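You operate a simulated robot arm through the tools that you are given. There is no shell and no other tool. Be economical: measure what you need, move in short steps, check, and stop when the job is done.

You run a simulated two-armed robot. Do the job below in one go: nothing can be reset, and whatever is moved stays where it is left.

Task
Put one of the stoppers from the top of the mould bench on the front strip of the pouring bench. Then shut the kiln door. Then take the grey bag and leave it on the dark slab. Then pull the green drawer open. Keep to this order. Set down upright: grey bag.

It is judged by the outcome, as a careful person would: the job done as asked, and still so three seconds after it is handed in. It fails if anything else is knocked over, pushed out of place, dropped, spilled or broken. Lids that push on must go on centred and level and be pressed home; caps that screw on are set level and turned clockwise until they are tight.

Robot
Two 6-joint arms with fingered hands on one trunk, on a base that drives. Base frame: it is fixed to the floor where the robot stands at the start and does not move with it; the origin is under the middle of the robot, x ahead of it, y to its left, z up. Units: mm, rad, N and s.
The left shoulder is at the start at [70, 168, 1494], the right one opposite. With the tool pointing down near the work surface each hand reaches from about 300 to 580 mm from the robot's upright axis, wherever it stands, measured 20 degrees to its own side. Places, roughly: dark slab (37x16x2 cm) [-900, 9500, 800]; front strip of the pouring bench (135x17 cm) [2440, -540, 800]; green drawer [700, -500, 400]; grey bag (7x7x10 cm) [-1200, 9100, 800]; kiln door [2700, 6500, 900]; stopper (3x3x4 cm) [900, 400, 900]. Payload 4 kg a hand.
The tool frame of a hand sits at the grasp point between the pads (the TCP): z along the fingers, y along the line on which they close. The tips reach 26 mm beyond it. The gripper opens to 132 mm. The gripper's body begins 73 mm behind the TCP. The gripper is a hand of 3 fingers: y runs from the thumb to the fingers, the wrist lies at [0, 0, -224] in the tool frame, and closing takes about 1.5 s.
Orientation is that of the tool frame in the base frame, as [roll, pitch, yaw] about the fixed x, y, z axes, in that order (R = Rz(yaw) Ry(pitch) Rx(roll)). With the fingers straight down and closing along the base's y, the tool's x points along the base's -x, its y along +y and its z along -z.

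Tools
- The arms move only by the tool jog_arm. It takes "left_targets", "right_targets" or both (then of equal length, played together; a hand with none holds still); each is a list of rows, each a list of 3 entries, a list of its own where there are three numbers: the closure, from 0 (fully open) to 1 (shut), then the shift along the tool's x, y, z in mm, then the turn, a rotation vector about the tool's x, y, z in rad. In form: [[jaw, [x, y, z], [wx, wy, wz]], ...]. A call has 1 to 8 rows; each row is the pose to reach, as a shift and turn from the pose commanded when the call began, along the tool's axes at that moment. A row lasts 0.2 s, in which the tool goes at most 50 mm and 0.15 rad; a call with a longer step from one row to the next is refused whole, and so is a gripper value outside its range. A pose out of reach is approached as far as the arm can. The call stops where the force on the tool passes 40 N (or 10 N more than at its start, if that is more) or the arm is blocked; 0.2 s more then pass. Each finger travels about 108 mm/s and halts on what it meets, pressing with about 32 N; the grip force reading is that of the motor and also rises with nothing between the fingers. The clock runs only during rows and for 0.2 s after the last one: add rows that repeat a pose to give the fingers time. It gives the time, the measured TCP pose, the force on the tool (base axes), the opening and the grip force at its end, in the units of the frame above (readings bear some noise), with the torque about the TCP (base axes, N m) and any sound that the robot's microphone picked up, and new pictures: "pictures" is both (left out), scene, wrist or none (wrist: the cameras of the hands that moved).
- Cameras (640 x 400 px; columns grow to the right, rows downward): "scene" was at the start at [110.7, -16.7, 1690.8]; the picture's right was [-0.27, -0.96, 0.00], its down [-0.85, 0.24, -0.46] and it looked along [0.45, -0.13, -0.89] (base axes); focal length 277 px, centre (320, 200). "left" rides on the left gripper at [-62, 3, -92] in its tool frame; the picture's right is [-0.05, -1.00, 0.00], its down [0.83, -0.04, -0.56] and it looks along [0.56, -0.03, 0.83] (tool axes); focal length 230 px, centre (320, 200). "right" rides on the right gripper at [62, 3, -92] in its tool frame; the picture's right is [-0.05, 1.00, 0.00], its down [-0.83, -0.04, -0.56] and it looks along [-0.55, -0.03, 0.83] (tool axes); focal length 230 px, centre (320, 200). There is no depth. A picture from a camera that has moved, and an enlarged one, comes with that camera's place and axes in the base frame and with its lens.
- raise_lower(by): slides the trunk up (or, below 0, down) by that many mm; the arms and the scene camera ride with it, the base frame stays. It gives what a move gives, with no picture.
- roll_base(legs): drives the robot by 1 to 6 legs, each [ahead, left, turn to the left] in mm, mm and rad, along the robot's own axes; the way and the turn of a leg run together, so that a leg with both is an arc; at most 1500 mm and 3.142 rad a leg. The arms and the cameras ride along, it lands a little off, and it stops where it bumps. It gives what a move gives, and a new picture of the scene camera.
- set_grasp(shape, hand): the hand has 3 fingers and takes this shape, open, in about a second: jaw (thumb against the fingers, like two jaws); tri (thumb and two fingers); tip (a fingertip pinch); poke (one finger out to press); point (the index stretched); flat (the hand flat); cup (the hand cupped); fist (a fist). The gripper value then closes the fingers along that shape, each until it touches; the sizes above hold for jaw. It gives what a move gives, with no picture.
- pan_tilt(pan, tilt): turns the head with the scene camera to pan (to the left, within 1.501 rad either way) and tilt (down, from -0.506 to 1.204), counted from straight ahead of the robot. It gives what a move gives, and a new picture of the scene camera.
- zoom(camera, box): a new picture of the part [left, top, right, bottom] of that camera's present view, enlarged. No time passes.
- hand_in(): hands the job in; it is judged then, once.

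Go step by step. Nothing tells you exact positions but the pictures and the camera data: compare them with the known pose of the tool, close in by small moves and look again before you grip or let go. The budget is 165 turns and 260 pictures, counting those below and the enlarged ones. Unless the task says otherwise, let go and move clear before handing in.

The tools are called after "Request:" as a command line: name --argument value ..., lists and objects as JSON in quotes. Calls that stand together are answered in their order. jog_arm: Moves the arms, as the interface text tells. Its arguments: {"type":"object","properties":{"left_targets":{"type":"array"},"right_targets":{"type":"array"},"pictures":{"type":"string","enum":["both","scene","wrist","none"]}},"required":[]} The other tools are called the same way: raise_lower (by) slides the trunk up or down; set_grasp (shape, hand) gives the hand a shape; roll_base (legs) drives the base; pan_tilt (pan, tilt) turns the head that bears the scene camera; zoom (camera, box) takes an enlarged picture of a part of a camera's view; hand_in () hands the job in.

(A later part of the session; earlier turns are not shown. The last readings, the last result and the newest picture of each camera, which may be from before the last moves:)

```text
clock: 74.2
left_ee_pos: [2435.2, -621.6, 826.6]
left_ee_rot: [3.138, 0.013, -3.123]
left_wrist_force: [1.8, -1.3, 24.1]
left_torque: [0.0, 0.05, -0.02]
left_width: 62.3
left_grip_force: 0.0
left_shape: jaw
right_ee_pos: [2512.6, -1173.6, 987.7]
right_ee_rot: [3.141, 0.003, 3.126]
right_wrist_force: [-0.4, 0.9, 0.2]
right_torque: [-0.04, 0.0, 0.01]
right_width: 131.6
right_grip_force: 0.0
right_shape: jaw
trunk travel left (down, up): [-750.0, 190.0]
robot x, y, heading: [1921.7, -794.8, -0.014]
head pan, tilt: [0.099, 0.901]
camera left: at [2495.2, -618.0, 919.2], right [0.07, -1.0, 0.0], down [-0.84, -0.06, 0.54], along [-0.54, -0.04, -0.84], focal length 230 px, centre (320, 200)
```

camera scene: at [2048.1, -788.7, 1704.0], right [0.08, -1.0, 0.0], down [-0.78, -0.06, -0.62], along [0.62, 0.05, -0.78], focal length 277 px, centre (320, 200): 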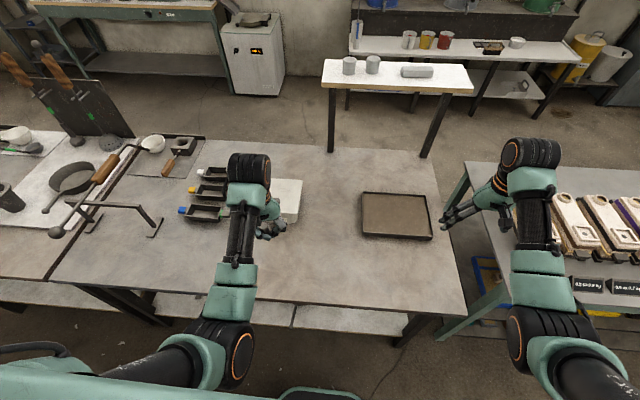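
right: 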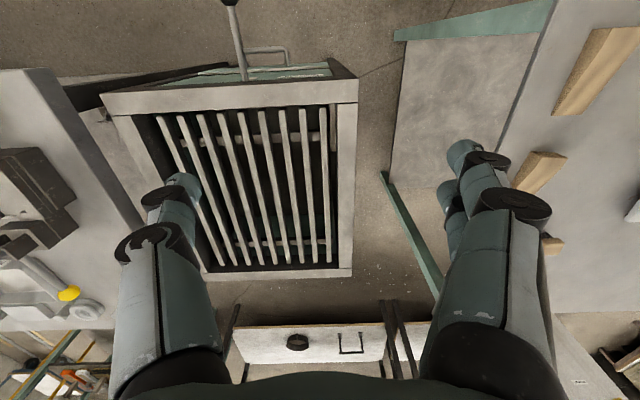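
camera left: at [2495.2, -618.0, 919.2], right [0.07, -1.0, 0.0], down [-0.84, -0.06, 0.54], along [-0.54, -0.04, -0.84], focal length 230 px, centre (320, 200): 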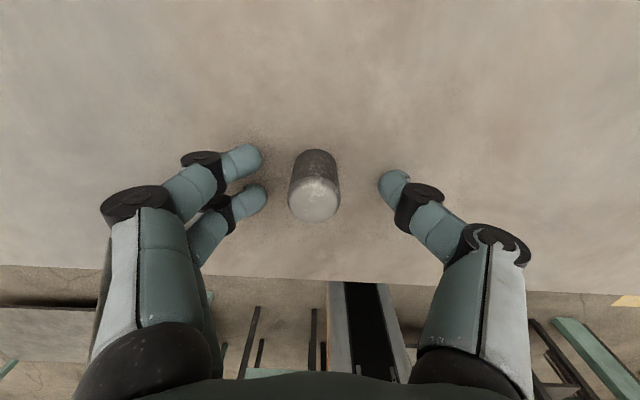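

The stopper stands upright on the front strip. I lift clear, raise the trunk and back away, then turn to face up the aisle.

Request:
jog_arm --left_targets '[[0.45, [0, 0, -40], [0, 0, 0]], [0.45, [0, 0, -80], [0, 0, 0]], [0.45, [0, 0, -110], [0, 0, 0]]]' --pictures "wrist"

Request:
raise_lower --by 190

Request:
roll_base --legs '[[-200, 0, 0], [0, 0, 1.589]]'

Request:
pan_tilt --pan 0.0 --tilt 0.4

```text
clock: 75.0
left_ee_pos: [2444.6, -624.2, 911.3]
left_ee_rot: [3.138, 0.008, -3.124]
left_wrist_force: [0.7, -0.8, -1.2]
left_torque: [0.01, 0.01, -0.01]
left_width: 72.1
left_grip_force: 0.0
left_shape: jaw
left hand out of reach, approached as far as the arm can: row 3
right_ee_pos: [2514.9, -1173.2, 984.9]
right_ee_rot: [3.141, 0.0, 3.125]
right_wrist_force: [-0.3, 0.6, -0.2]
right_torque: [0.01, -0.01, 0.04]
right_width: 131.8
right_grip_force: 0.0
right_shape: jaw
trunk travel left (down, up): [-750.0, 190.0]
robot x, y, heading: [1921.3, -794.2, -0.017]
head pan, tilt: [0.099, 0.901]
camera left: at [2505.3, -620.9, 1004.0], right [0.07, -1.0, 0.0], down [-0.83, -0.06, 0.55], along [-0.55, -0.04, -0.84], focal length 230 px, centre (320, 200)
```

left: 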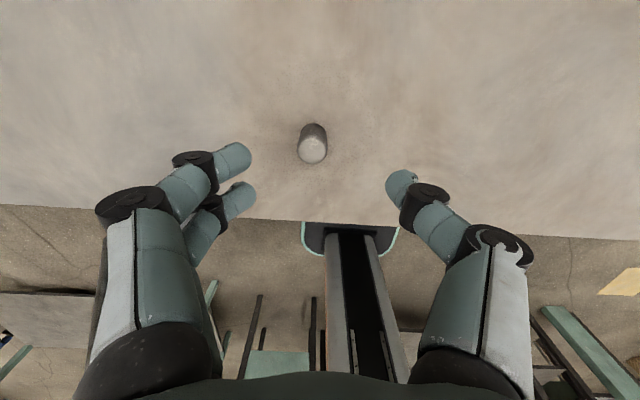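

```text
clock: 77.1
left_ee_pos: [2444.3, -625.0, 1100.9]
left_ee_rot: [3.138, 0.01, -3.124]
left_wrist_force: [1.0, -0.1, -0.2]
left_torque: [0.0, -0.03, -0.02]
left_width: 71.9
left_grip_force: 0.0
left_shape: jaw
right_ee_pos: [2514.9, -1173.0, 1176.2]
right_ee_rot: [3.141, 0.001, 3.125]
right_wrist_force: [-0.5, -1.0, -0.5]
right_torque: [0.01, -0.02, 0.02]
right_width: 132.1
right_grip_force: 0.0
right_shape: jaw
trunk travel left (down, up): [-940.0, 0.0]
robot x, y, heading: [1924.4, -797.9, -0.014]
head pan, tilt: [0.099, 0.901]
```

```text
clock: 82.6
left_ee_pos: [1541.4, -273.0, 1102.2]
left_ee_rot: [3.137, 0.009, -1.532]
left_wrist_force: [0.3, 0.7, 0.6]
left_torque: [0.01, 0.0, -0.02]
left_width: 72.0
left_grip_force: 0.0
left_shape: jaw
right_ee_pos: [2088.4, -193.4, 1175.2]
right_ee_rot: [3.141, 0.001, -1.567]
right_wrist_force: [0.0, 0.6, 0.7]
right_torque: [0.01, 0.01, 0.01]
right_width: 131.5
right_grip_force: 0.1
right_shape: jaw
trunk travel left (down, up): [-940.0, 0.0]
robot x, y, heading: [1723.6, -789.2, 1.573]
head pan, tilt: [0.099, 0.901]
camera scene: at [1714.4, -665.6, 1704.0], right [0.99, 0.1, 0.0], down [0.08, -0.78, -0.62], along [-0.06, 0.62, -0.78], focal length 277 px, centre (320, 200)
```

scene: 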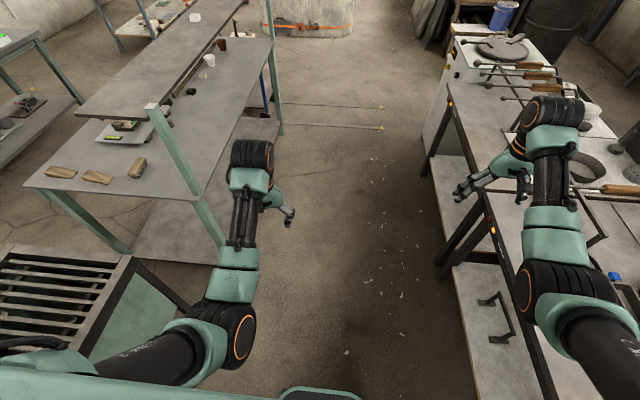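

```text
clock: 83.5
left_ee_pos: [1542.6, -273.6, 1101.6]
left_ee_rot: [3.136, 0.011, -1.532]
left_wrist_force: [-0.4, -0.6, 1.0]
left_torque: [0.02, 0.0, 0.03]
left_width: 72.0
left_grip_force: 0.1
left_shape: jaw
right_ee_pos: [2088.3, -193.2, 1176.2]
right_ee_rot: [3.139, 0.001, -1.567]
right_wrist_force: [0.0, 1.0, 0.5]
right_torque: [0.01, 0.0, 0.0]
right_width: 132.1
right_grip_force: 0.1
right_shape: jaw
trunk travel left (down, up): [-940.0, 0.0]
robot x, y, heading: [1722.4, -791.0, 1.571]
head pan, tilt: [0.0, 0.4]
camera scene: at [1721.3, -648.0, 1746.9], right [1.0, 0.0, 0.0], down [0.0, -0.39, -0.92], along [0.0, 0.92, -0.39], focal length 277 px, centre (320, 200)
```

scene: 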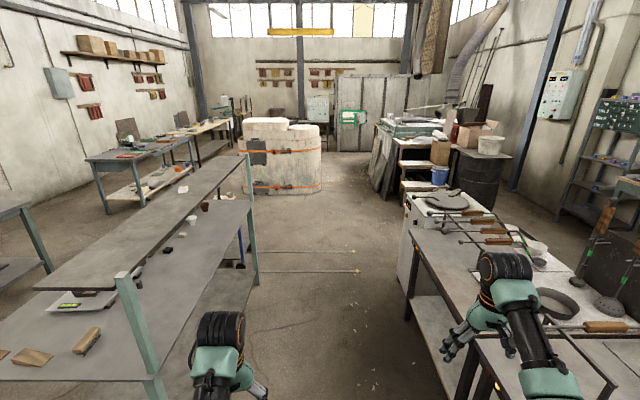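

Two thin rods lie or stick out across the aisle; I zoom in on them and the area ahead.

Request:
zoom --camera "scene" --box '[220, 220, 380, 320]'

Request:
zoom --camera "scene" --box '[220, 70, 480, 230]'

```text
4.00 times, centred on (300, 270) of scene
camera zoom: at [1721.3, -648.0, 1746.9], right [1.0, 0.0, 0.0], down [0.0, -0.39, -0.92], along [0.0, 0.92, -0.39], focal length 1108 px, centre (400, -80)
```

zoom: 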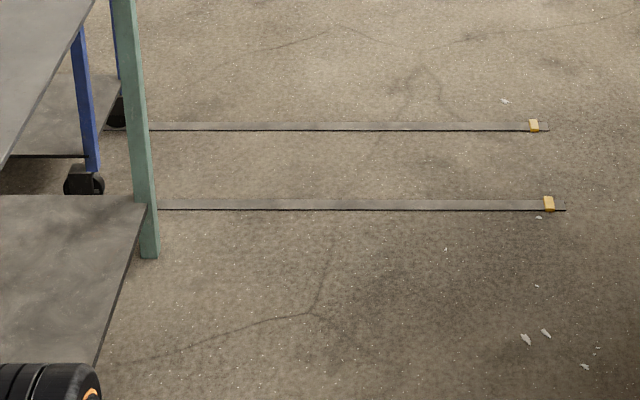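

```text
2.46 times, centred on (350, 150) of scene
camera zoom: at [1721.3, -648.0, 1746.9], right [1.0, 0.0, 0.0], down [0.0, -0.39, -0.92], along [0.0, 0.92, -0.39], focal length 682 px, centre (246, 323)
```

zoom: 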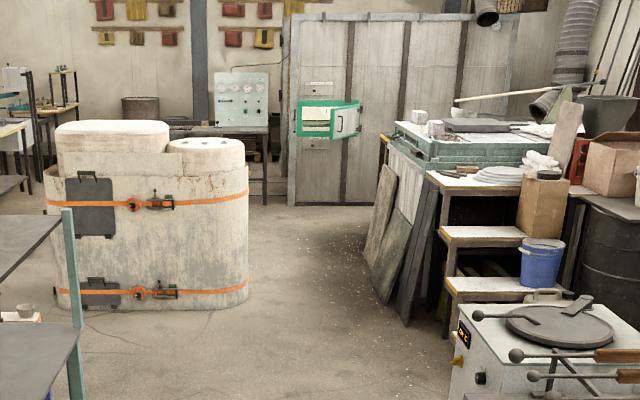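

The rods are flat floor rails. The kiln is the metal box at the back with a green-framed open door. I drive up the aisle.

Request:
roll_base --legs '[[1400, 0, 0], [1400, -450, 0], [1300, 0, 0]]'

Request:
pan_tilt --pan -0.1 --tilt 0.3

```text
clock: 103.6
left_ee_pos: [1979.4, 3856.4, 1101.9]
left_ee_rot: [3.137, 0.011, -1.539]
left_wrist_force: [0.6, 0.4, 0.4]
left_torque: [0.0, 0.03, -0.02]
left_width: 71.9
left_grip_force: 0.1
left_shape: jaw
right_ee_pos: [2525.9, 3933.2, 1174.8]
right_ee_rot: [3.139, 0.002, -1.574]
right_wrist_force: [0.0, -0.1, 0.1]
right_torque: [-0.02, -0.02, 0.0]
right_width: 132.0
right_grip_force: 0.1
right_shape: jaw
trunk travel left (down, up): [-940.0, 0.0]
robot x, y, heading: [2155.7, 3335.4, 1.561]
head pan, tilt: [0.0, 0.4]
camera scene: at [2155.6, 3480.0, 1747.1], right [1.0, 0.0, 0.0], down [0.0, -0.39, -0.92], along [0.0, 0.92, -0.39], focal length 277 px, centre (320, 200)
```

scene: 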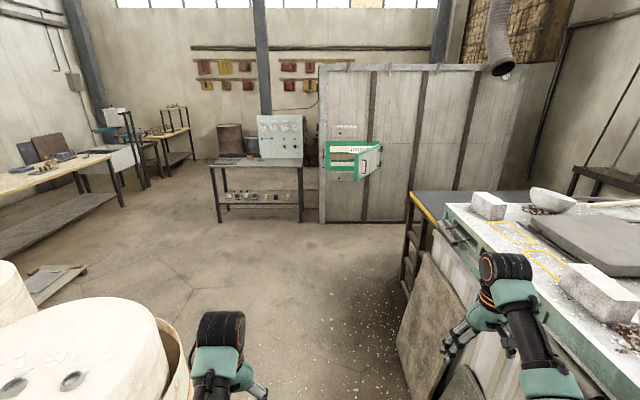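

```text
clock: 104.3
left_ee_pos: [1978.3, 3856.1, 1101.9]
left_ee_rot: [3.137, 0.01, -1.539]
left_wrist_force: [1.1, 0.1, 0.6]
left_torque: [0.01, 0.02, 0.01]
left_width: 72.0
left_grip_force: 0.2
left_shape: jaw
right_ee_pos: [2524.4, 3933.6, 1176.9]
right_ee_rot: [3.138, 0.002, -1.574]
right_wrist_force: [-0.2, -0.6, -0.5]
right_torque: [-0.01, 0.02, -0.01]
right_width: 131.9
right_grip_force: 0.0
right_shape: jaw
trunk travel left (down, up): [-940.0, 0.0]
robot x, y, heading: [2156.3, 3336.7, 1.565]
head pan, tilt: [-0.099, 0.3]
camera scene: at [2164.9, 3481.0, 1756.3], right [0.99, -0.1, 0.0], down [-0.03, -0.29, -0.96], along [0.1, 0.95, -0.3], focal length 277 px, centre (320, 200)
```

scene: 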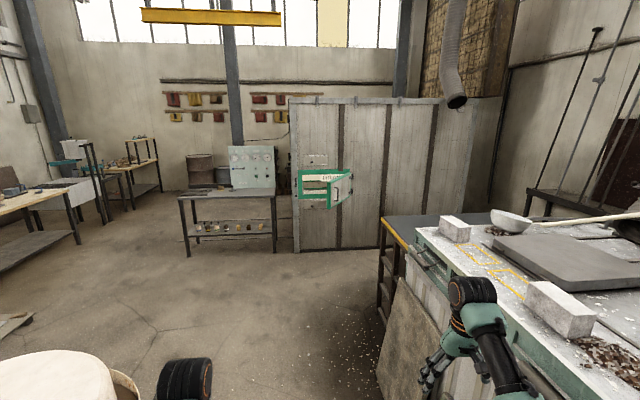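

I zoom on the kiln door.

Request:
zoom --camera "scene" --box '[280, 150, 376, 210]'

```text
6.67 times, centred on (328, 180) of scene
camera zoom: at [2164.9, 3481.0, 1756.3], right [0.99, -0.1, 0.0], down [-0.03, -0.29, -0.96], along [0.1, 0.95, -0.3], focal length 1846 px, centre (267, 333)
```

zoom: 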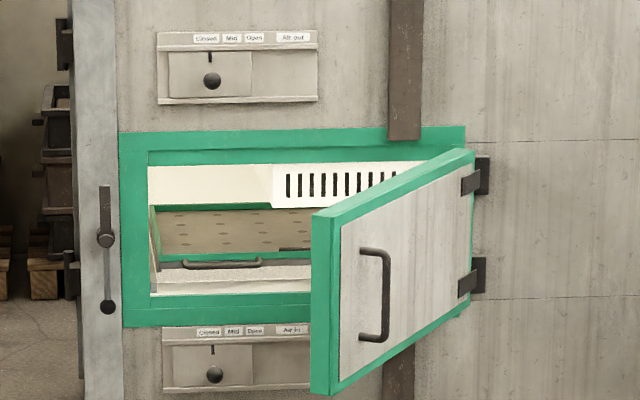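

The door is hinged on its right (about [2880,6810]) and stands open ~58°, free edge at about [2555,6290], z 730–1090, handle at z 830–980. I'll push its outer face with the right hand, fingers closed and tilted forward; driving nearer now.

Request:
roll_base --legs '[[1450, 0, 0], [880, -455, 0], [0, 0, 0.4]]'

Request:
jog_arm --right_targets '[[0.3, [0, 0, 0], [0, -0.13, 0]], [0.5, [0, 0, 0], [0, -0.26, 0]], [0.7, [0, 0, 0], [0, -0.4, 0]], [0.9, [0, 0, 0], [0, -0.4, 0]], [1, [0, 0, 0], [0, -0.4, 0]], [1, [0, 0, 0], [0, -0.4, 0]]]' --pictures "none"

Request:
pan_tilt --pan -0.4 --tilt 0.6

```text
clock: 117.3
left_ee_pos: [2269.0, 6060.0, 1101.9]
left_ee_rot: [3.136, 0.008, -1.167]
left_wrist_force: [0.3, 0.8, 0.3]
left_torque: [-0.05, 0.02, -0.04]
left_width: 71.8
left_grip_force: 0.1
left_shape: jaw
right_ee_pos: [2750.3, 6332.6, 1174.0]
right_ee_rot: [3.136, 0.0, -1.201]
right_wrist_force: [-0.4, -0.2, -0.5]
right_torque: [0.0, 0.04, -0.03]
right_width: 132.0
right_grip_force: 0.0
right_shape: jaw
trunk travel left (down, up): [-940.0, 0.0]
robot x, y, heading: [2623.5, 5641.2, 1.943]
head pan, tilt: [-0.099, 0.3]
camera scene: at [2579.4, 5780.2, 1756.2], right [0.96, 0.27, 0.0], down [0.08, -0.29, -0.95], along [-0.25, 0.92, -0.3], focal length 277 px, centre (320, 200)
```

scene: 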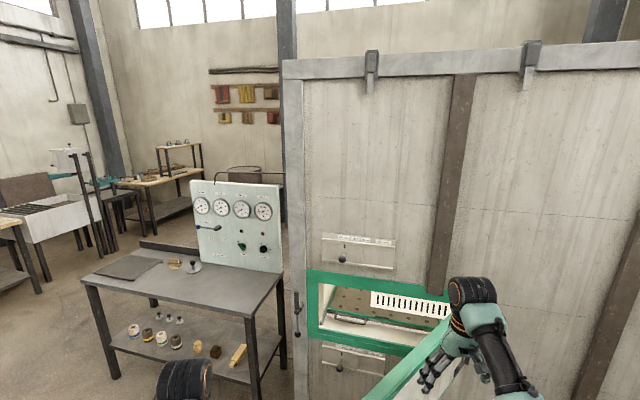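

```text
clock: 118.7
left_ee_pos: [2267.4, 6058.8, 1100.4]
left_ee_rot: [3.137, 0.012, -1.166]
left_wrist_force: [-0.3, 0.0, 0.0]
left_torque: [0.01, 0.0, 0.01]
left_width: 72.0
left_grip_force: 0.0
left_shape: jaw
right_ee_pos: [2748.9, 6330.1, 1176.0]
right_ee_rot: [3.14, 0.402, -1.202]
right_wrist_force: [0.4, 0.5, 0.3]
right_torque: [0.01, 0.0, -0.03]
right_width: 0.1
right_grip_force: 31.4
right_shape: jaw
trunk travel left (down, up): [-940.0, 0.0]
robot x, y, heading: [2620.7, 5636.5, 1.94]
head pan, tilt: [-0.099, 0.3]
```

```text
clock: 119.5
left_ee_pos: [2267.4, 6059.8, 1102.9]
left_ee_rot: [3.139, 0.011, -1.165]
left_wrist_force: [0.2, 0.1, 0.5]
left_torque: [0.0, -0.01, 0.03]
left_width: 71.9
left_grip_force: 0.1
left_shape: jaw
right_ee_pos: [2748.1, 6330.9, 1176.2]
right_ee_rot: [3.138, 0.401, -1.202]
right_wrist_force: [-0.6, 1.0, 0.9]
right_torque: [-0.01, -0.04, 0.02]
right_width: 0.2
right_grip_force: 32.1
right_shape: jaw
trunk travel left (down, up): [-940.0, 0.0]
robot x, y, heading: [2622.7, 5638.9, 1.934]
head pan, tilt: [-0.4, 0.6]
camera scene: at [2605.1, 5775.7, 1728.9], right [1.0, -0.03, 0.0], down [-0.02, -0.56, -0.83], along [0.02, 0.83, -0.56], focal length 277 px, centre (320, 200)
```

scene: 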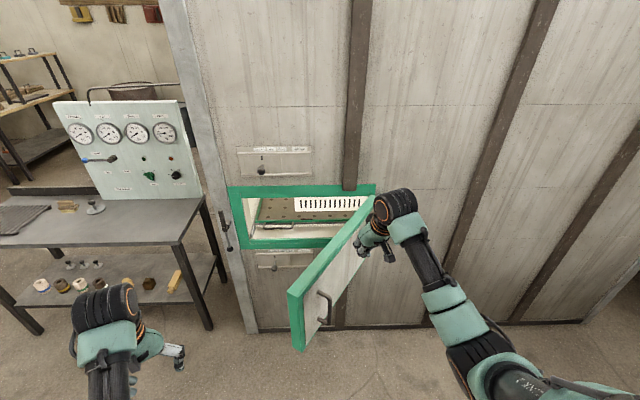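

Door geometry is confirmed. I lower the trunk to bring the closed fingers to z≈1040 (above the handle) and drive ahead to push the door.

Request:
raise_lower --by -136

Request:
roll_base --legs '[[250, 0, 0]]'

```text
clock: 121.2
left_ee_pos: [2267.4, 6058.1, 965.8]
left_ee_rot: [3.138, 0.01, -1.167]
left_wrist_force: [0.3, -0.3, 0.1]
left_torque: [0.01, -0.02, 0.01]
left_width: 72.2
left_grip_force: 0.0
left_shape: jaw
right_ee_pos: [2749.7, 6330.3, 1039.5]
right_ee_rot: [3.141, 0.401, -1.202]
right_wrist_force: [0.1, 0.0, -0.2]
right_torque: [-0.01, 0.03, 0.01]
right_width: 0.0
right_grip_force: 31.5
right_shape: jaw
trunk travel left (down, up): [-804.0, 136.0]
robot x, y, heading: [2623.0, 5639.9, 1.94]
head pan, tilt: [-0.4, 0.6]
```

```text
clock: 123.0
left_ee_pos: [2175.9, 6295.3, 965.6]
left_ee_rot: [3.138, 0.009, -1.164]
left_wrist_force: [0.2, 1.1, -0.4]
left_torque: [-0.01, -0.05, 0.05]
left_width: 72.0
left_grip_force: 0.1
left_shape: jaw
right_ee_pos: [2655.9, 6567.3, 1041.7]
right_ee_rot: [3.141, 0.402, -1.202]
right_wrist_force: [0.3, -0.3, 0.5]
right_torque: [-0.02, 0.01, 0.01]
right_width: 0.3
right_grip_force: 31.9
right_shape: jaw
trunk travel left (down, up): [-804.0, 136.0]
robot x, y, heading: [2530.2, 5879.7, 1.94]
head pan, tilt: [-0.4, 0.6]
camera scene: at [2513.9, 6011.4, 1593.0], right [1.0, -0.03, 0.0], down [-0.02, -0.56, -0.83], along [0.02, 0.83, -0.56], focal length 277 px, centre (320, 200)
```

scene: 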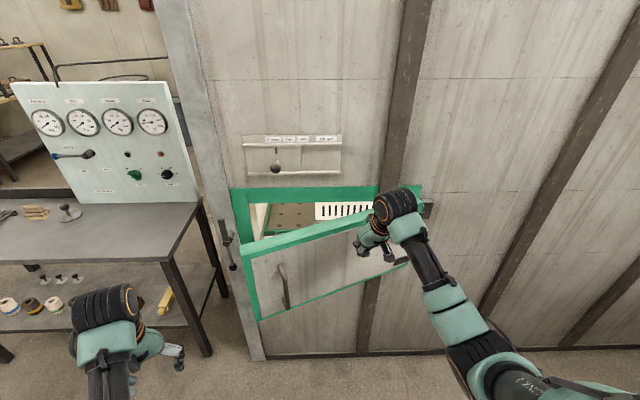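

The door swings shut well; I push on.

Request:
roll_base --legs '[[160, 0, 0]]'

```text
clock: 124.4
left_ee_pos: [2118.3, 6441.7, 964.9]
left_ee_rot: [3.138, 0.008, -1.164]
left_wrist_force: [-0.4, -0.2, 1.0]
left_torque: [-0.01, -0.01, 0.02]
left_width: 72.0
left_grip_force: 0.0
left_shape: jaw
right_ee_pos: [2598.2, 6714.0, 1040.0]
right_ee_rot: [3.141, 0.4, -1.201]
right_wrist_force: [0.1, -7.4, 1.9]
right_torque: [-0.05, -0.03, -0.05]
right_width: 0.2
right_grip_force: 31.9
right_shape: jaw
trunk travel left (down, up): [-804.0, 136.0]
robot x, y, heading: [2474.0, 6022.6, 1.942]
head pan, tilt: [-0.4, 0.6]
camera scene: at [2456.4, 6160.8, 1592.7], right [1.0, -0.03, 0.0], down [-0.02, -0.57, -0.82], along [0.02, 0.82, -0.57], focal length 277 px, centre (320, 200)
```

scene: 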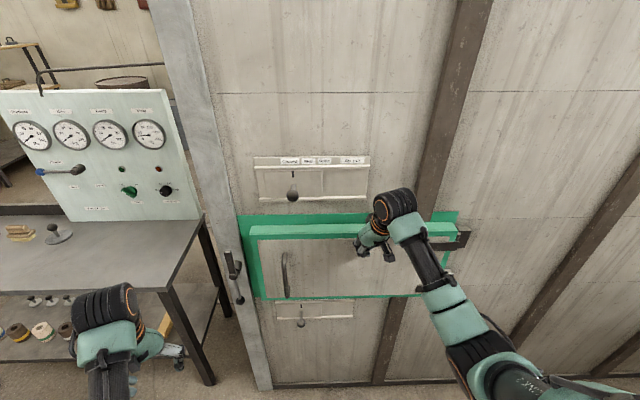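

Nearly closed; I finish with the arm pushing ahead in small rows until the force rises.

Request:
jog_arm --right_targets '[[1, [-14, 0, 6], [0, 0, 0]], [1, [-28, 0, 12], [0, 0, 0]], [1, [-42, 0, 18], [0, 0, 0]], [1, [-55, 0, 23], [0, 0, 0]], [1, [-65, 0, 28], [0, 0, 0]], [1, [-74, 0, 32], [0, 0, 0]]]' --pictures "scene"

```text
clock: 124.9
left_ee_pos: [2118.3, 6437.3, 967.6]
left_ee_rot: [3.139, 0.014, -1.165]
left_wrist_force: [-0.2, 1.2, 0.0]
left_torque: [-0.04, -0.02, -0.06]
left_width: 72.1
left_grip_force: 0.0
left_shape: jaw
right_ee_pos: [2595.7, 6715.5, 1034.0]
right_ee_rot: [3.131, 0.365, -1.205]
right_wrist_force: [0.1, -37.7, 12.4]
right_torque: [0.1, 0.04, -0.21]
right_width: 0.3
right_grip_force: 32.5
right_shape: jaw
trunk travel left (down, up): [-804.0, 136.0]
robot x, y, heading: [2473.7, 6021.9, 1.932]
head pan, tilt: [-0.4, 0.6]
stopped in row 2 (right hand): the force on the tool passed its limit at 48 N (the readings are from after the stop); the commanded pose is now the measured one
camera scene: at [2456.6, 6152.4, 1593.5], right [1.0, -0.03, 0.0], down [-0.02, -0.56, -0.83], along [0.03, 0.83, -0.56], focal length 277 px, centre (320, 200)
```

scene: 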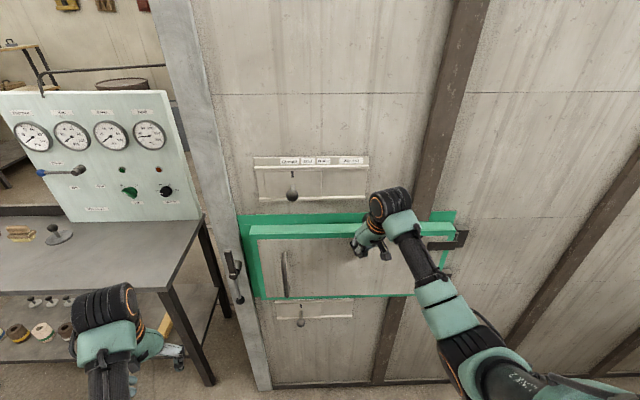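

It resists at ~48 N; I zoom to check whether it's flush.

Request:
zoom --camera "scene" --box '[220, 190, 476, 350]'

```text
2.50 times, centred on (348, 270) of scene
camera zoom: at [2456.6, 6152.4, 1593.5], right [1.0, -0.03, 0.0], down [-0.02, -0.56, -0.83], along [0.03, 0.83, -0.56], focal length 692 px, centre (250, 25)
```

zoom: 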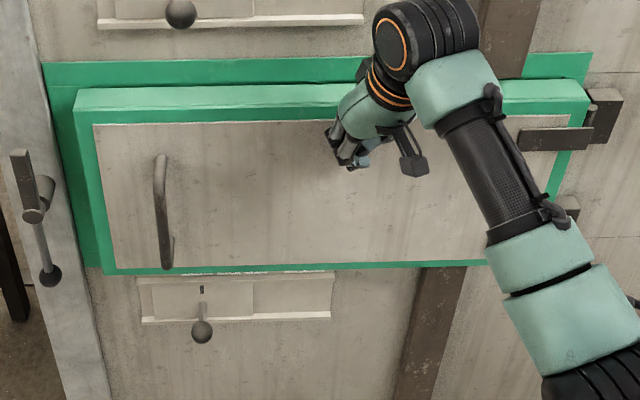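

The door looks flush and parallel with its frame. I back away and look at it and to the left.

Request:
roll_base --legs '[[-400, 0, 0]]'

Request:
raise_lower --by 136

Request:
pan_tilt --pan 0.7 --tilt 0.4

```text
clock: 127.4
left_ee_pos: [2265.8, 6066.3, 965.2]
left_ee_rot: [3.138, 0.008, -1.169]
left_wrist_force: [0.4, 0.3, 0.9]
left_torque: [0.0, 0.02, 0.02]
left_width: 71.8
left_grip_force: 0.1
left_shape: jaw
right_ee_pos: [2743.8, 6346.4, 1032.1]
right_ee_rot: [3.135, 0.373, -1.21]
right_wrist_force: [0.4, 0.1, -0.5]
right_torque: [-0.01, -0.02, -0.01]
right_width: 0.0
right_grip_force: 32.1
right_shape: jaw
trunk travel left (down, up): [-804.0, 136.0]
robot x, y, heading: [2616.9, 5646.6, 1.932]
head pan, tilt: [-0.4, 0.6]
camera scene: at [2602.1, 5781.6, 1592.7], right [1.0, -0.04, 0.0], down [-0.02, -0.57, -0.82], along [0.03, 0.82, -0.57], focal length 277 px, centre (320, 200)
```

scene: 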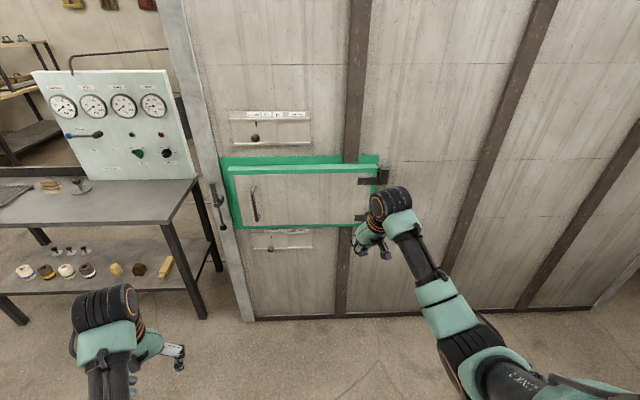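

```text
clock: 129.1
left_ee_pos: [2266.3, 6064.4, 1101.2]
left_ee_rot: [3.136, 0.009, -1.171]
left_wrist_force: [-0.7, 0.6, 0.0]
left_torque: [-0.03, -0.01, -0.05]
left_width: 72.0
left_grip_force: 0.1
left_shape: jaw
right_ee_pos: [2743.9, 6344.0, 1168.3]
right_ee_rot: [3.135, 0.374, -1.209]
right_wrist_force: [0.6, -0.2, -0.8]
right_torque: [0.01, 0.0, 0.01]
right_width: 0.0
right_grip_force: 32.0
right_shape: jaw
trunk travel left (down, up): [-940.0, 0.0]
robot x, y, heading: [2615.0, 5642.1, 1.932]
head pan, tilt: [-0.4, 0.6]
```

```text
clock: 130.4
left_ee_pos: [2266.8, 6065.2, 1102.6]
left_ee_rot: [3.138, 0.011, -1.17]
left_wrist_force: [0.5, -0.6, -0.2]
left_torque: [0.03, -0.01, -0.01]
left_width: 72.0
left_grip_force: 0.0
left_shape: jaw
right_ee_pos: [2744.4, 6344.0, 1168.4]
right_ee_rot: [3.133, 0.373, -1.21]
right_wrist_force: [-0.5, -0.2, 0.9]
right_torque: [0.0, 0.01, 0.0]
right_width: 0.0
right_grip_force: 32.2
right_shape: jaw
trunk travel left (down, up): [-940.0, 0.0]
robot x, y, heading: [2622.7, 5644.1, 1.932]
head pan, tilt: [0.7, 0.4]
camera scene: at [2518.4, 5737.4, 1747.0], right [0.49, 0.87, 0.0], down [0.34, -0.19, -0.92], along [-0.8, 0.45, -0.39], focal length 277 px, centre (320, 200)
```

scene: 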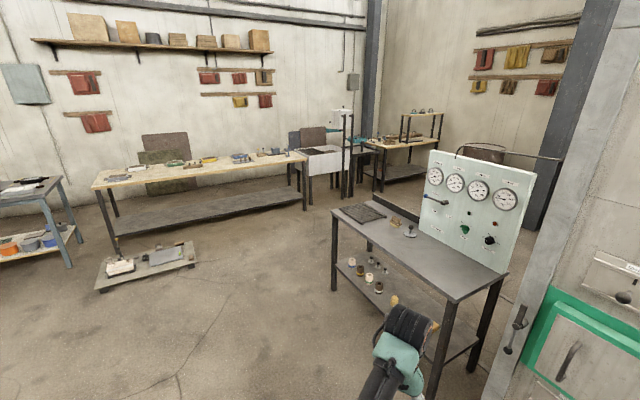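

The kiln door stays shut. The grey bag and slab should be on the small bench in the far corner around pixel (400,140); zooming.

Request:
zoom --camera "scene" --box '[320, 90, 480, 190]'

```text
4.00 times, centred on (400, 140) of scene
camera zoom: at [2518.4, 5737.4, 1747.0], right [0.49, 0.87, 0.0], down [0.34, -0.19, -0.92], along [-0.8, 0.45, -0.39], focal length 1108 px, centre (0, 440)
```

zoom: 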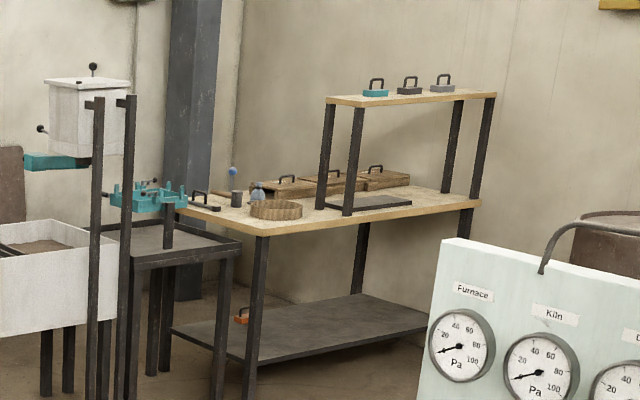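

The bag and slab are on the corner bench (front edge about x=-725, y 8750–10000), the slab beneath a raised shelf. I straighten the right hand and drive there: facing -x, then sideways along +y.

Request:
jog_arm --right_targets '[[1, [0, 0, 0], [0, 0.13, 0]], [1, [0, 0, 0], [0, 0.26, 0]], [0.6, [0, 0, 0], [0, 0.373, 0]]]' --pictures "none"

Request:
roll_base --legs '[[0, 0, 1.21], [1450, 0, 0], [900, 0, 0], [0, -1450, 0], [0, -1450, 0], [0, -400, 0]]'

Request:
pan_tilt --pan 0.0 --tilt 0.5

```text
clock: 131.2
left_ee_pos: [2265.5, 6066.0, 1101.7]
left_ee_rot: [3.139, 0.01, -1.17]
left_wrist_force: [0.7, -0.3, 0.1]
left_torque: [0.02, -0.01, 0.0]
left_width: 72.1
left_grip_force: 0.1
left_shape: jaw
right_ee_pos: [2743.7, 6343.6, 1168.5]
right_ee_rot: [3.137, 0.0, -1.207]
right_wrist_force: [0.4, 0.2, 0.2]
right_torque: [0.0, 0.01, -0.01]
right_width: 50.3
right_grip_force: 0.0
right_shape: jaw
trunk travel left (down, up): [-940.0, 0.0]
robot x, y, heading: [2614.7, 5644.8, 1.938]
head pan, tilt: [0.7, 0.4]
```

```text
clock: 161.6
left_ee_pos: [-478.0, 8591.1, 1101.1]
left_ee_rot: [3.138, 0.01, 0.101]
left_wrist_force: [0.3, 0.2, 0.3]
left_torque: [0.0, -0.01, 0.03]
left_width: 72.3
left_grip_force: 0.0
left_shape: jaw
right_ee_pos: [-602.0, 9130.5, 1169.7]
right_ee_rot: [3.135, 0.0, 0.061]
right_wrist_force: [-0.1, 0.5, 1.0]
right_torque: [0.01, 0.01, 0.0]
right_width: 52.6
right_grip_force: 0.2
right_shape: jaw
trunk travel left (down, up): [-940.0, 0.0]
robot x, y, heading: [26.5, 8806.6, -3.083]
head pan, tilt: [0.7, 0.4]
camera scene: at [-89.7, 8735.3, 1746.9], right [-0.69, 0.72, 0.0], down [0.28, 0.27, -0.92], along [-0.67, -0.64, -0.39], focal length 277 px, centre (320, 200)
```

scene: 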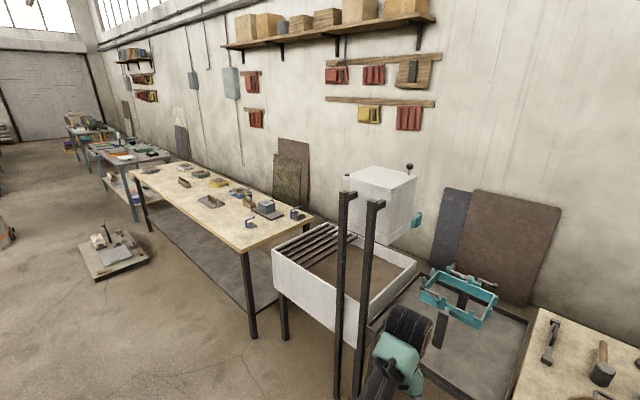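

```text
clock: 162.6
left_ee_pos: [-478.2, 8593.3, 1100.9]
left_ee_rot: [3.138, 0.01, 0.099]
left_wrist_force: [-0.3, 0.9, -0.1]
left_torque: [0.0, -0.03, -0.03]
left_width: 72.2
left_grip_force: 0.1
left_shape: jaw
right_ee_pos: [-602.9, 9133.2, 1168.6]
right_ee_rot: [3.133, 0.0, 0.061]
right_wrist_force: [-0.3, 0.0, -0.3]
right_torque: [0.0, 0.03, 0.02]
right_width: 52.4
right_grip_force: 0.1
right_shape: jaw
trunk travel left (down, up): [-940.0, 0.0]
robot x, y, heading: [26.5, 8803.1, -3.079]
head pan, tilt: [0.0, 0.499]
camera scene: at [-113.7, 8796.1, 1737.9], right [-0.06, 1.0, 0.0], down [0.48, 0.03, -0.88], along [-0.88, -0.05, -0.48], focal length 277 px, centre (320, 200)
```

scene: 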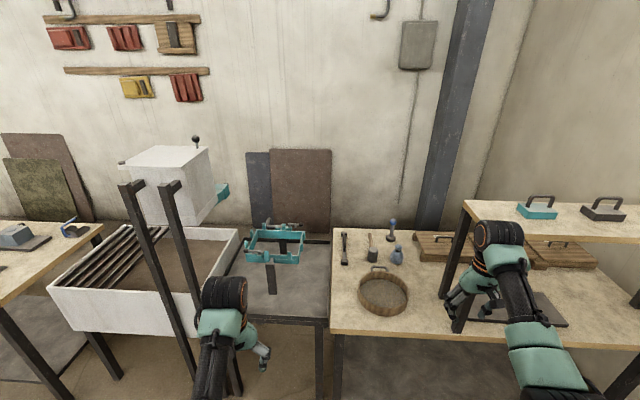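

Zoom in on the bench's objects.

Request:
zoom --camera "scene" --box '[320, 200, 480, 300]'

Request:
zoom --camera "right" --box '[0, 0, 640, 400]'

```text
4.00 times, centred on (400, 250) of scene
camera zoom: at [-113.7, 8796.1, 1737.9], right [-0.06, 1.0, 0.0], down [0.48, 0.03, -0.88], along [-0.88, -0.05, -0.48], focal length 1108 px, centre (0, 0)
```

zoom: 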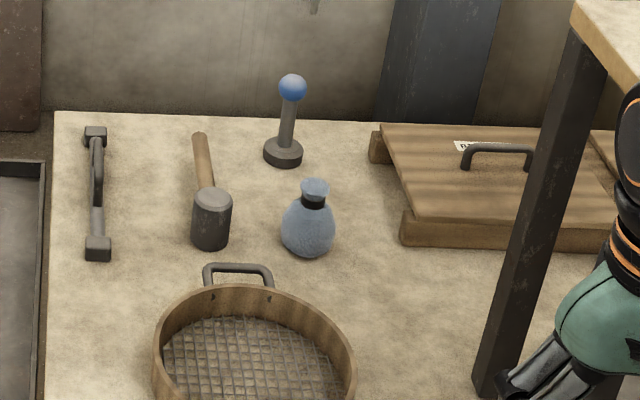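

```text
1.00 times, centred on (320, 200) of right (not enlarged: the box is as wide or as high as the picture)
camera zoom: at [-541.2, 9133.3, 1260.4], right [0.01, -1.0, 0.01], down [-0.83, 0.0, 0.56], along [-0.56, -0.01, -0.83], focal length 230 px, centre (320, 200)
```

zoom: 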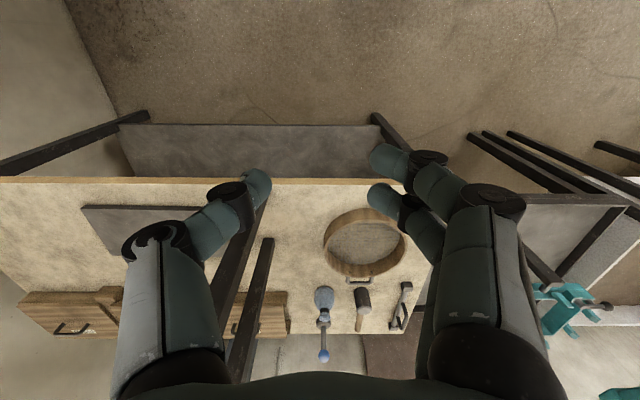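

The grey bag is the blue-grey sack at about [-1187,9115], bench top ~805; the slab is at about x -1026…-863, y 9310–9680 under the raised shelf. I'll reach forward with a tilted right hand and a lowered trunk, so first I raise the left hand out of the way.

Request:
jog_arm --left_targets '[[0.45, [0, 0, -45], [0, 0, 0]], [0.45, [0, 0, -90], [0, 0, 0]], [0.45, [0, 0, -135], [0, 0, 0]], [0.45, [0, 0, -180], [0, 0, 0]], [0.45, [0, 0, -225], [0, 0, 0]], [0.45, [0, 0, -260], [0, 0, 0]]]' --right_targets '[[0.5, [0, 0, 0], [0, -0.13, 0]], [0.4, [0, 0, 0], [0, -0.26, 0]], [0.25, [0, 0, 0], [0, -0.39, 0]], [0.25, [0, 0, 0], [0, -0.52, 0]], [0.25, [0, 0, 0], [0, -0.65, 0]], [0.25, [0, 0, 0], [0, -0.78, 0]]]' --pictures "none"

```text
clock: 164.0
left_ee_pos: [-577.8, 8632.2, 1188.0]
left_ee_rot: [3.138, 0.011, 0.101]
left_wrist_force: [-0.2, 0.4, -0.5]
left_torque: [0.03, 0.0, -0.01]
left_width: 72.2
left_grip_force: 0.1
left_shape: jaw
left hand out of reach, approached as far as the arm can: row 1, 2, 3, 4, 5, 6
right_ee_pos: [-602.4, 9132.7, 1169.6]
right_ee_rot: [3.132, 0.782, 0.055]
right_wrist_force: [0.6, 0.1, 0.1]
right_torque: [-0.01, 0.01, -0.01]
right_width: 98.7
right_grip_force: 0.1
right_shape: jaw
trunk travel left (down, up): [-940.0, 0.0]
robot x, y, heading: [25.0, 8803.2, -3.073]
head pan, tilt: [0.0, 0.499]
```

The left arm can't lift a vertical hand much higher; tilting it forward should let it ride higher.

Request:
jog_arm --left_targets '[[0.45, [10, 0, 0], [0, -0.14, 0]], [0.45, [20, 0, 0], [0, -0.28, 0]], [0.45, [30, 0, -10], [0, -0.42, 0]], [0.45, [40, 0, -30], [0, -0.56, 0]], [0.45, [50, 0, -60], [0, -0.7, 0]], [0.45, [60, 0, -90], [0, -0.84, 0]], [0.45, [60, 0, -120], [0, -0.98, 0]], [0.45, [60, 0, -150], [0, -1.12, 0]]]' --pictures "none"

```text
clock: 165.0
left_ee_pos: [-555.7, 8542.1, 1227.6]
left_ee_rot: [2.951, 0.571, 0.073]
left_wrist_force: [0.8, -0.7, -0.4]
left_torque: [0.05, 0.01, -0.01]
left_width: 72.3
left_grip_force: 0.1
left_shape: jaw
left hand out of reach, approached as far as the arm can: row 4
right_ee_pos: [-602.5, 9131.3, 1170.5]
right_ee_rot: [3.134, 0.782, 0.056]
right_wrist_force: [0.1, 0.4, 0.2]
right_torque: [0.01, -0.02, 0.02]
right_width: 98.5
right_grip_force: 0.1
right_shape: jaw
trunk travel left (down, up): [-940.0, 0.0]
robot x, y, heading: [26.3, 8804.1, -3.076]
head pan, tilt: [0.0, 0.499]
stopped in row 4 (left hand): the arm was blocked; the commanded pose is now the measured one
```

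I'll instead use the left hand with the robot yawed to the right, which keeps the right hand away from the bench. First straighten the left hand's roll with a forward tilt, and pull the right hand back.

Request:
jog_arm --left_targets '[[0.45, [0, 0, 0], [0.06, -0.07, 0]], [0.35, [0, 0, 0], [0.12, -0.15, 0]], [0.25, [0, 0, 0], [0.19, -0.23, -0.02]], [0.25, [0, 0, 0], [0.19, -0.23, -0.02]]]' --right_targets '[[0.25, [27, 0, -26], [0, 0, 0]], [0.25, [54, 0, -52], [0, 0, 0]], [0.25, [80, 0, -78], [0, 0, 0]], [0.25, [107, 0, -105], [0, 0, 0]]]' --pictures "none"

```text
clock: 166.0
left_ee_pos: [-556.2, 8548.2, 1229.2]
left_ee_rot: [3.142, 0.802, 0.068]
left_wrist_force: [0.4, 0.0, 0.0]
left_torque: [0.02, 0.02, -0.03]
left_width: 98.8
left_grip_force: 0.1
left_shape: jaw
right_ee_pos: [-453.3, 9142.5, 1167.9]
right_ee_rot: [3.128, 0.78, 0.055]
right_wrist_force: [0.3, 0.2, -0.1]
right_torque: [0.01, 0.02, -0.02]
right_width: 98.8
right_grip_force: 0.1
right_shape: jaw
trunk travel left (down, up): [-940.0, 0.0]
robot x, y, heading: [30.7, 8807.4, -3.076]
head pan, tilt: [0.0, 0.499]
```

Now yaw and drive to in front of the bag, then lower the trunk part way.

Request:
roll_base --legs '[[0, 0, -0.717], [330, 243, 0]]'

Request:
pan_tilt --pan 0.1 --tilt 0.8

```text
clock: 170.4
left_ee_pos: [-991.3, 8987.2, 1228.5]
left_ee_rot: [3.14, 0.802, -0.638]
left_wrist_force: [0.1, 0.1, -0.2]
left_torque: [0.0, 0.02, 0.03]
left_width: 98.5
left_grip_force: 0.1
left_shape: jaw
right_ee_pos: [-527.0, 9372.9, 1167.2]
right_ee_rot: [3.13, 0.782, -0.651]
right_wrist_force: [-0.1, 0.7, 0.3]
right_torque: [-0.03, 0.03, -0.02]
right_width: 98.8
right_grip_force: 0.1
right_shape: jaw
trunk travel left (down, up): [-940.0, 0.0]
robot x, y, heading: [-382.3, 8805.0, 2.498]
head pan, tilt: [0.0, 0.499]
camera scene: at [-491.8, 8889.7, 1738.1], right [0.6, 0.8, 0.0], down [0.38, -0.29, -0.88], along [-0.7, 0.53, -0.48], focal length 277 px, centre (320, 200)
```

scene: 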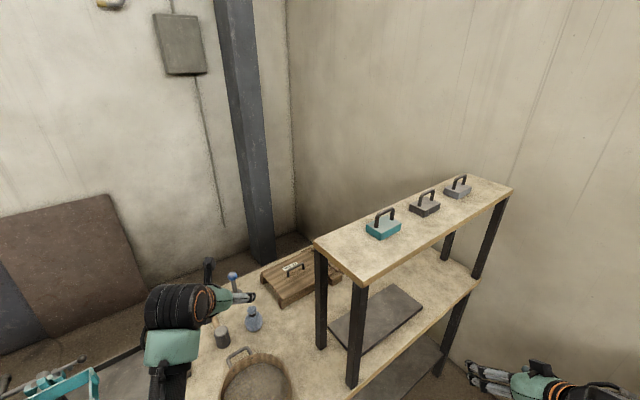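

```text
clock: 171.2
left_ee_pos: [-994.3, 8987.1, 1227.2]
left_ee_rot: [-3.14, 0.802, -0.636]
left_wrist_force: [-0.4, -1.0, -0.5]
left_torque: [0.0, 0.02, -0.01]
left_width: 98.6
left_grip_force: 0.1
left_shape: jaw
right_ee_pos: [-529.7, 9373.1, 1167.6]
right_ee_rot: [3.133, 0.781, -0.652]
right_wrist_force: [-0.1, 0.1, 0.0]
right_torque: [-0.01, 0.01, 0.01]
right_width: 98.6
right_grip_force: 0.1
right_shape: jaw
trunk travel left (down, up): [-940.0, 0.0]
robot x, y, heading: [-380.1, 8803.3, 2.497]
head pan, tilt: [0.099, 0.799]
camera scene: at [-491.8, 8876.8, 1711.9], right [0.52, 0.86, 0.0], down [0.61, -0.37, -0.7], along [-0.6, 0.36, -0.72], focal length 277 px, centre (320, 200)
```

scene: 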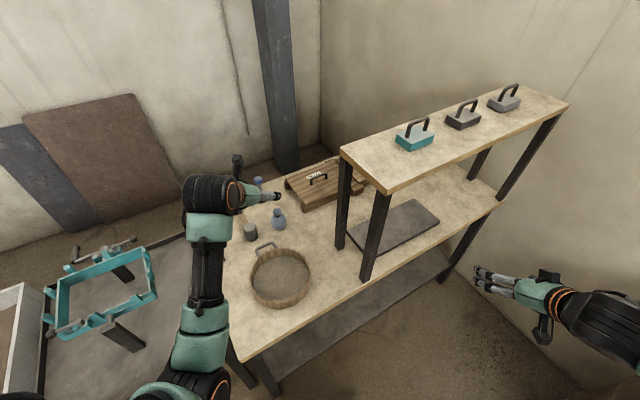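

Clear view: bag about [-1190,9105], slab x -1030…-870, y 9335–9700, front-left post [-829,9279]. I drive 110 mm closer and lower the trunk 300 mm.

Request:
roll_base --legs '[[110, 0, 0]]'

Request:
raise_lower --by -290

Request:
zoom --camera "left" --box '[0, 0, 640, 400]'

```text
clock: 172.4
left_ee_pos: [-1075.8, 9051.4, 1229.3]
left_ee_rot: [-3.141, 0.804, -0.637]
left_wrist_force: [0.2, -0.3, -0.2]
left_torque: [0.01, 0.01, -0.06]
left_width: 98.5
left_grip_force: 0.1
left_shape: jaw
right_ee_pos: [-612.9, 9435.8, 1169.7]
right_ee_rot: [3.133, 0.785, -0.651]
right_wrist_force: [0.3, -0.5, 0.2]
right_torque: [0.06, 0.01, -0.01]
right_width: 98.9
right_grip_force: 0.2
right_shape: jaw
trunk travel left (down, up): [-940.0, 0.0]
robot x, y, heading: [-469.7, 8872.0, 2.496]
head pan, tilt: [0.099, 0.799]
camera scene: at [-572.6, 8938.1, 1712.5], right [0.52, 0.86, 0.0], down [0.61, -0.37, -0.7], along [-0.6, 0.36, -0.71], focal length 277 px, centre (320, 200)
```

scene: 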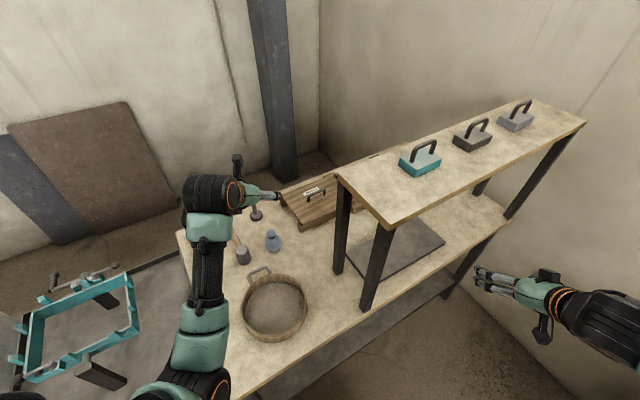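

```text
clock: 175.3
left_ee_pos: [-1080.1, 9052.8, 936.6]
left_ee_rot: [3.141, 0.8, -0.637]
left_wrist_force: [0.7, -0.3, -0.2]
left_torque: [0.0, 0.01, -0.02]
left_width: 98.6
left_grip_force: 0.0
left_shape: jaw
right_ee_pos: [-616.1, 9439.9, 877.3]
right_ee_rot: [3.131, 0.782, -0.65]
right_wrist_force: [-0.4, -0.2, 0.2]
right_torque: [-0.01, -0.01, -0.01]
right_width: 98.9
right_grip_force: 0.0
right_shape: jaw
trunk travel left (down, up): [-650.0, 290.0]
robot x, y, heading: [-468.0, 8868.8, 2.498]
head pan, tilt: [0.099, 0.799]
```

```text
1.00 times, centred on (320, 200) of left (not enlarged: the box is as wide or as high as the picture)
camera zoom: at [-1063.2, 9035.2, 1045.8], right [0.57, 0.82, 0.04], down [0.81, -0.55, -0.21], along [-0.15, 0.15, -0.98], focal length 230 px, centre (320, 200)
```

zoom: 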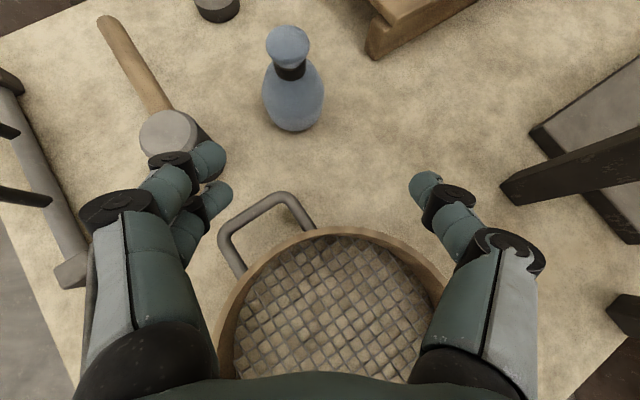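

The bag's centre is about 125 mm ahead and 28 mm left of the TCP, the mallet close on its left. I narrow the jaw to ~84 mm and move over it at the present height.

Request:
jog_arm --left_targets '[[0.36, [-17, 6, 18], [0, 0, 0]], [0.36, [-35, 12, 36], [0, 0, 0]], [0.36, [-52, 17, 54], [0, 0, 0]], [0.36, [-70, 22, 72], [0, 0, 0]], [0.36, [-87, 27, 90], [0, 0, 0]]]' --pictures "both"

```text
clock: 176.5
left_ee_pos: [-1198.8, 9104.3, 935.7]
left_ee_rot: [3.141, 0.801, -0.637]
left_wrist_force: [-0.2, -0.6, -0.2]
left_torque: [0.01, 0.0, 0.0]
left_width: 84.8
left_grip_force: 0.1
left_shape: jaw
right_ee_pos: [-616.8, 9439.3, 877.3]
right_ee_rot: [3.13, 0.78, -0.65]
right_wrist_force: [-0.9, -0.3, 0.0]
right_torque: [-0.02, 0.0, 0.03]
right_width: 98.5
right_grip_force: 0.0
right_shape: jaw
trunk travel left (down, up): [-650.0, 290.0]
robot x, y, heading: [-466.8, 8869.1, 2.495]
head pan, tilt: [0.099, 0.799]
camera scene: at [-578.6, 8942.4, 1421.8], right [0.52, 0.86, 0.0], down [0.61, -0.37, -0.7], along [-0.6, 0.36, -0.72], focal length 277 px, centre (320, 200)
camera left: at [-1180.9, 9086.6, 1043.8], right [0.57, 0.82, 0.04], down [0.81, -0.55, -0.21], along [-0.15, 0.15, -0.98], focal length 230 px, centre (320, 200)
```

scene: 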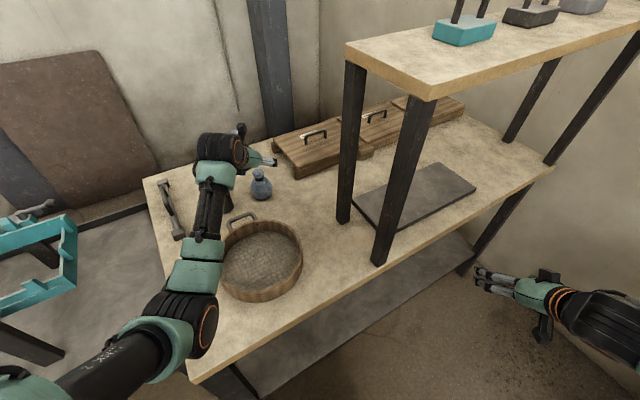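
left: 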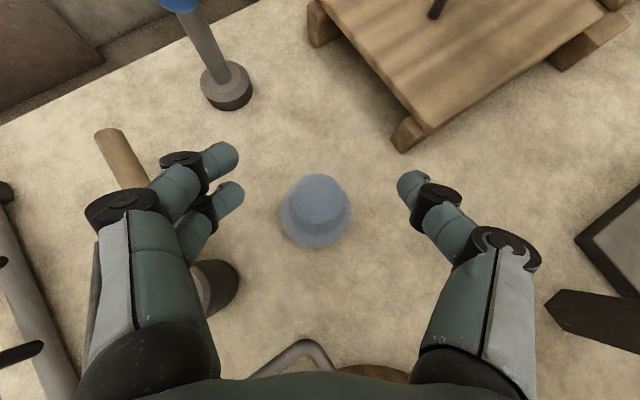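

Well centred. I narrow the jaw slightly (77 mm) to stay clear of the mallet and descend to z≈845.

Request:
jog_arm --left_targets '[[0.42, [15, -2, 17], [0, 0, 0]], [0.42, [30, -2, 34], [0, 0, 0]], [0.42, [45, -2, 51], [0, 0, 0]], [0.42, [61, -2, 68], [0, 0, 0]]]' --pictures "wrist"

```text
clock: 177.5
left_ee_pos: [-1200.7, 9112.5, 845.1]
left_ee_rot: [3.141, 0.8, -0.638]
left_wrist_force: [0.1, -0.1, -0.5]
left_torque: [0.01, -0.01, 0.01]
left_width: 77.1
left_grip_force: 0.1
left_shape: jaw
right_ee_pos: [-616.6, 9438.4, 877.3]
right_ee_rot: [3.131, 0.779, -0.651]
right_wrist_force: [0.1, 0.5, -0.5]
right_torque: [-0.03, -0.01, 0.02]
right_width: 98.6
right_grip_force: 0.0
right_shape: jaw
trunk travel left (down, up): [-650.0, 290.0]
robot x, y, heading: [-470.7, 8868.6, 2.495]
head pan, tilt: [0.099, 0.799]
camera left: at [-1183.9, 9093.7, 953.8], right [0.57, 0.82, 0.04], down [0.81, -0.55, -0.21], along [-0.15, 0.15, -0.98], focal length 230 px, centre (320, 200)
```

left: 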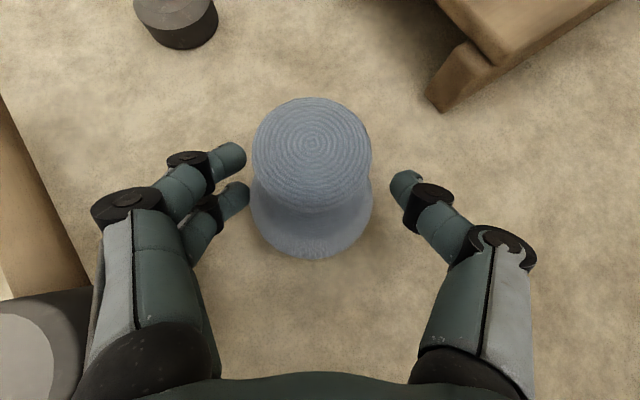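

The bag's body sits between the fingers at the TCP. Closing.

Request:
jog_arm --left_targets '[[0.5, [0, 0, 0], [0, 0, 0]], [0.6, [0, 0, 0], [0, 0, 0]], [0.75, [0, 0, 0], [0, 0, 0]], [0.9, [0, 0, 0], [0, 0, 0]], [1, [0, 0, 0], [0, 0, 0]], [1, [0, 0, 0], [0, 0, 0]]]' --pictures "wrist"

```text
clock: 178.9
left_ee_pos: [-1201.3, 9111.4, 845.9]
left_ee_rot: [-3.141, 0.8, -0.637]
left_wrist_force: [-0.1, 0.1, -0.5]
left_torque: [0.02, 0.02, 0.03]
left_width: 53.7
left_grip_force: 31.9
left_shape: jaw
right_ee_pos: [-616.2, 9438.0, 877.1]
right_ee_rot: [3.13, 0.781, -0.651]
right_wrist_force: [0.1, -0.2, 0.0]
right_torque: [-0.01, 0.02, 0.01]
right_width: 98.9
right_grip_force: 0.0
right_shape: jaw
trunk travel left (down, up): [-650.0, 290.0]
robot x, y, heading: [-468.9, 8868.6, 2.497]
head pan, tilt: [0.099, 0.799]
camera left: at [-1183.9, 9093.8, 954.1], right [0.57, 0.82, 0.04], down [0.81, -0.55, -0.21], along [-0.15, 0.15, -0.98], focal length 230 px, centre (320, 200)
```

left: 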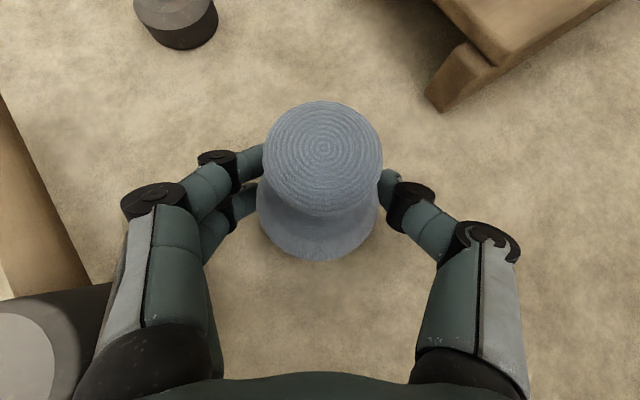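

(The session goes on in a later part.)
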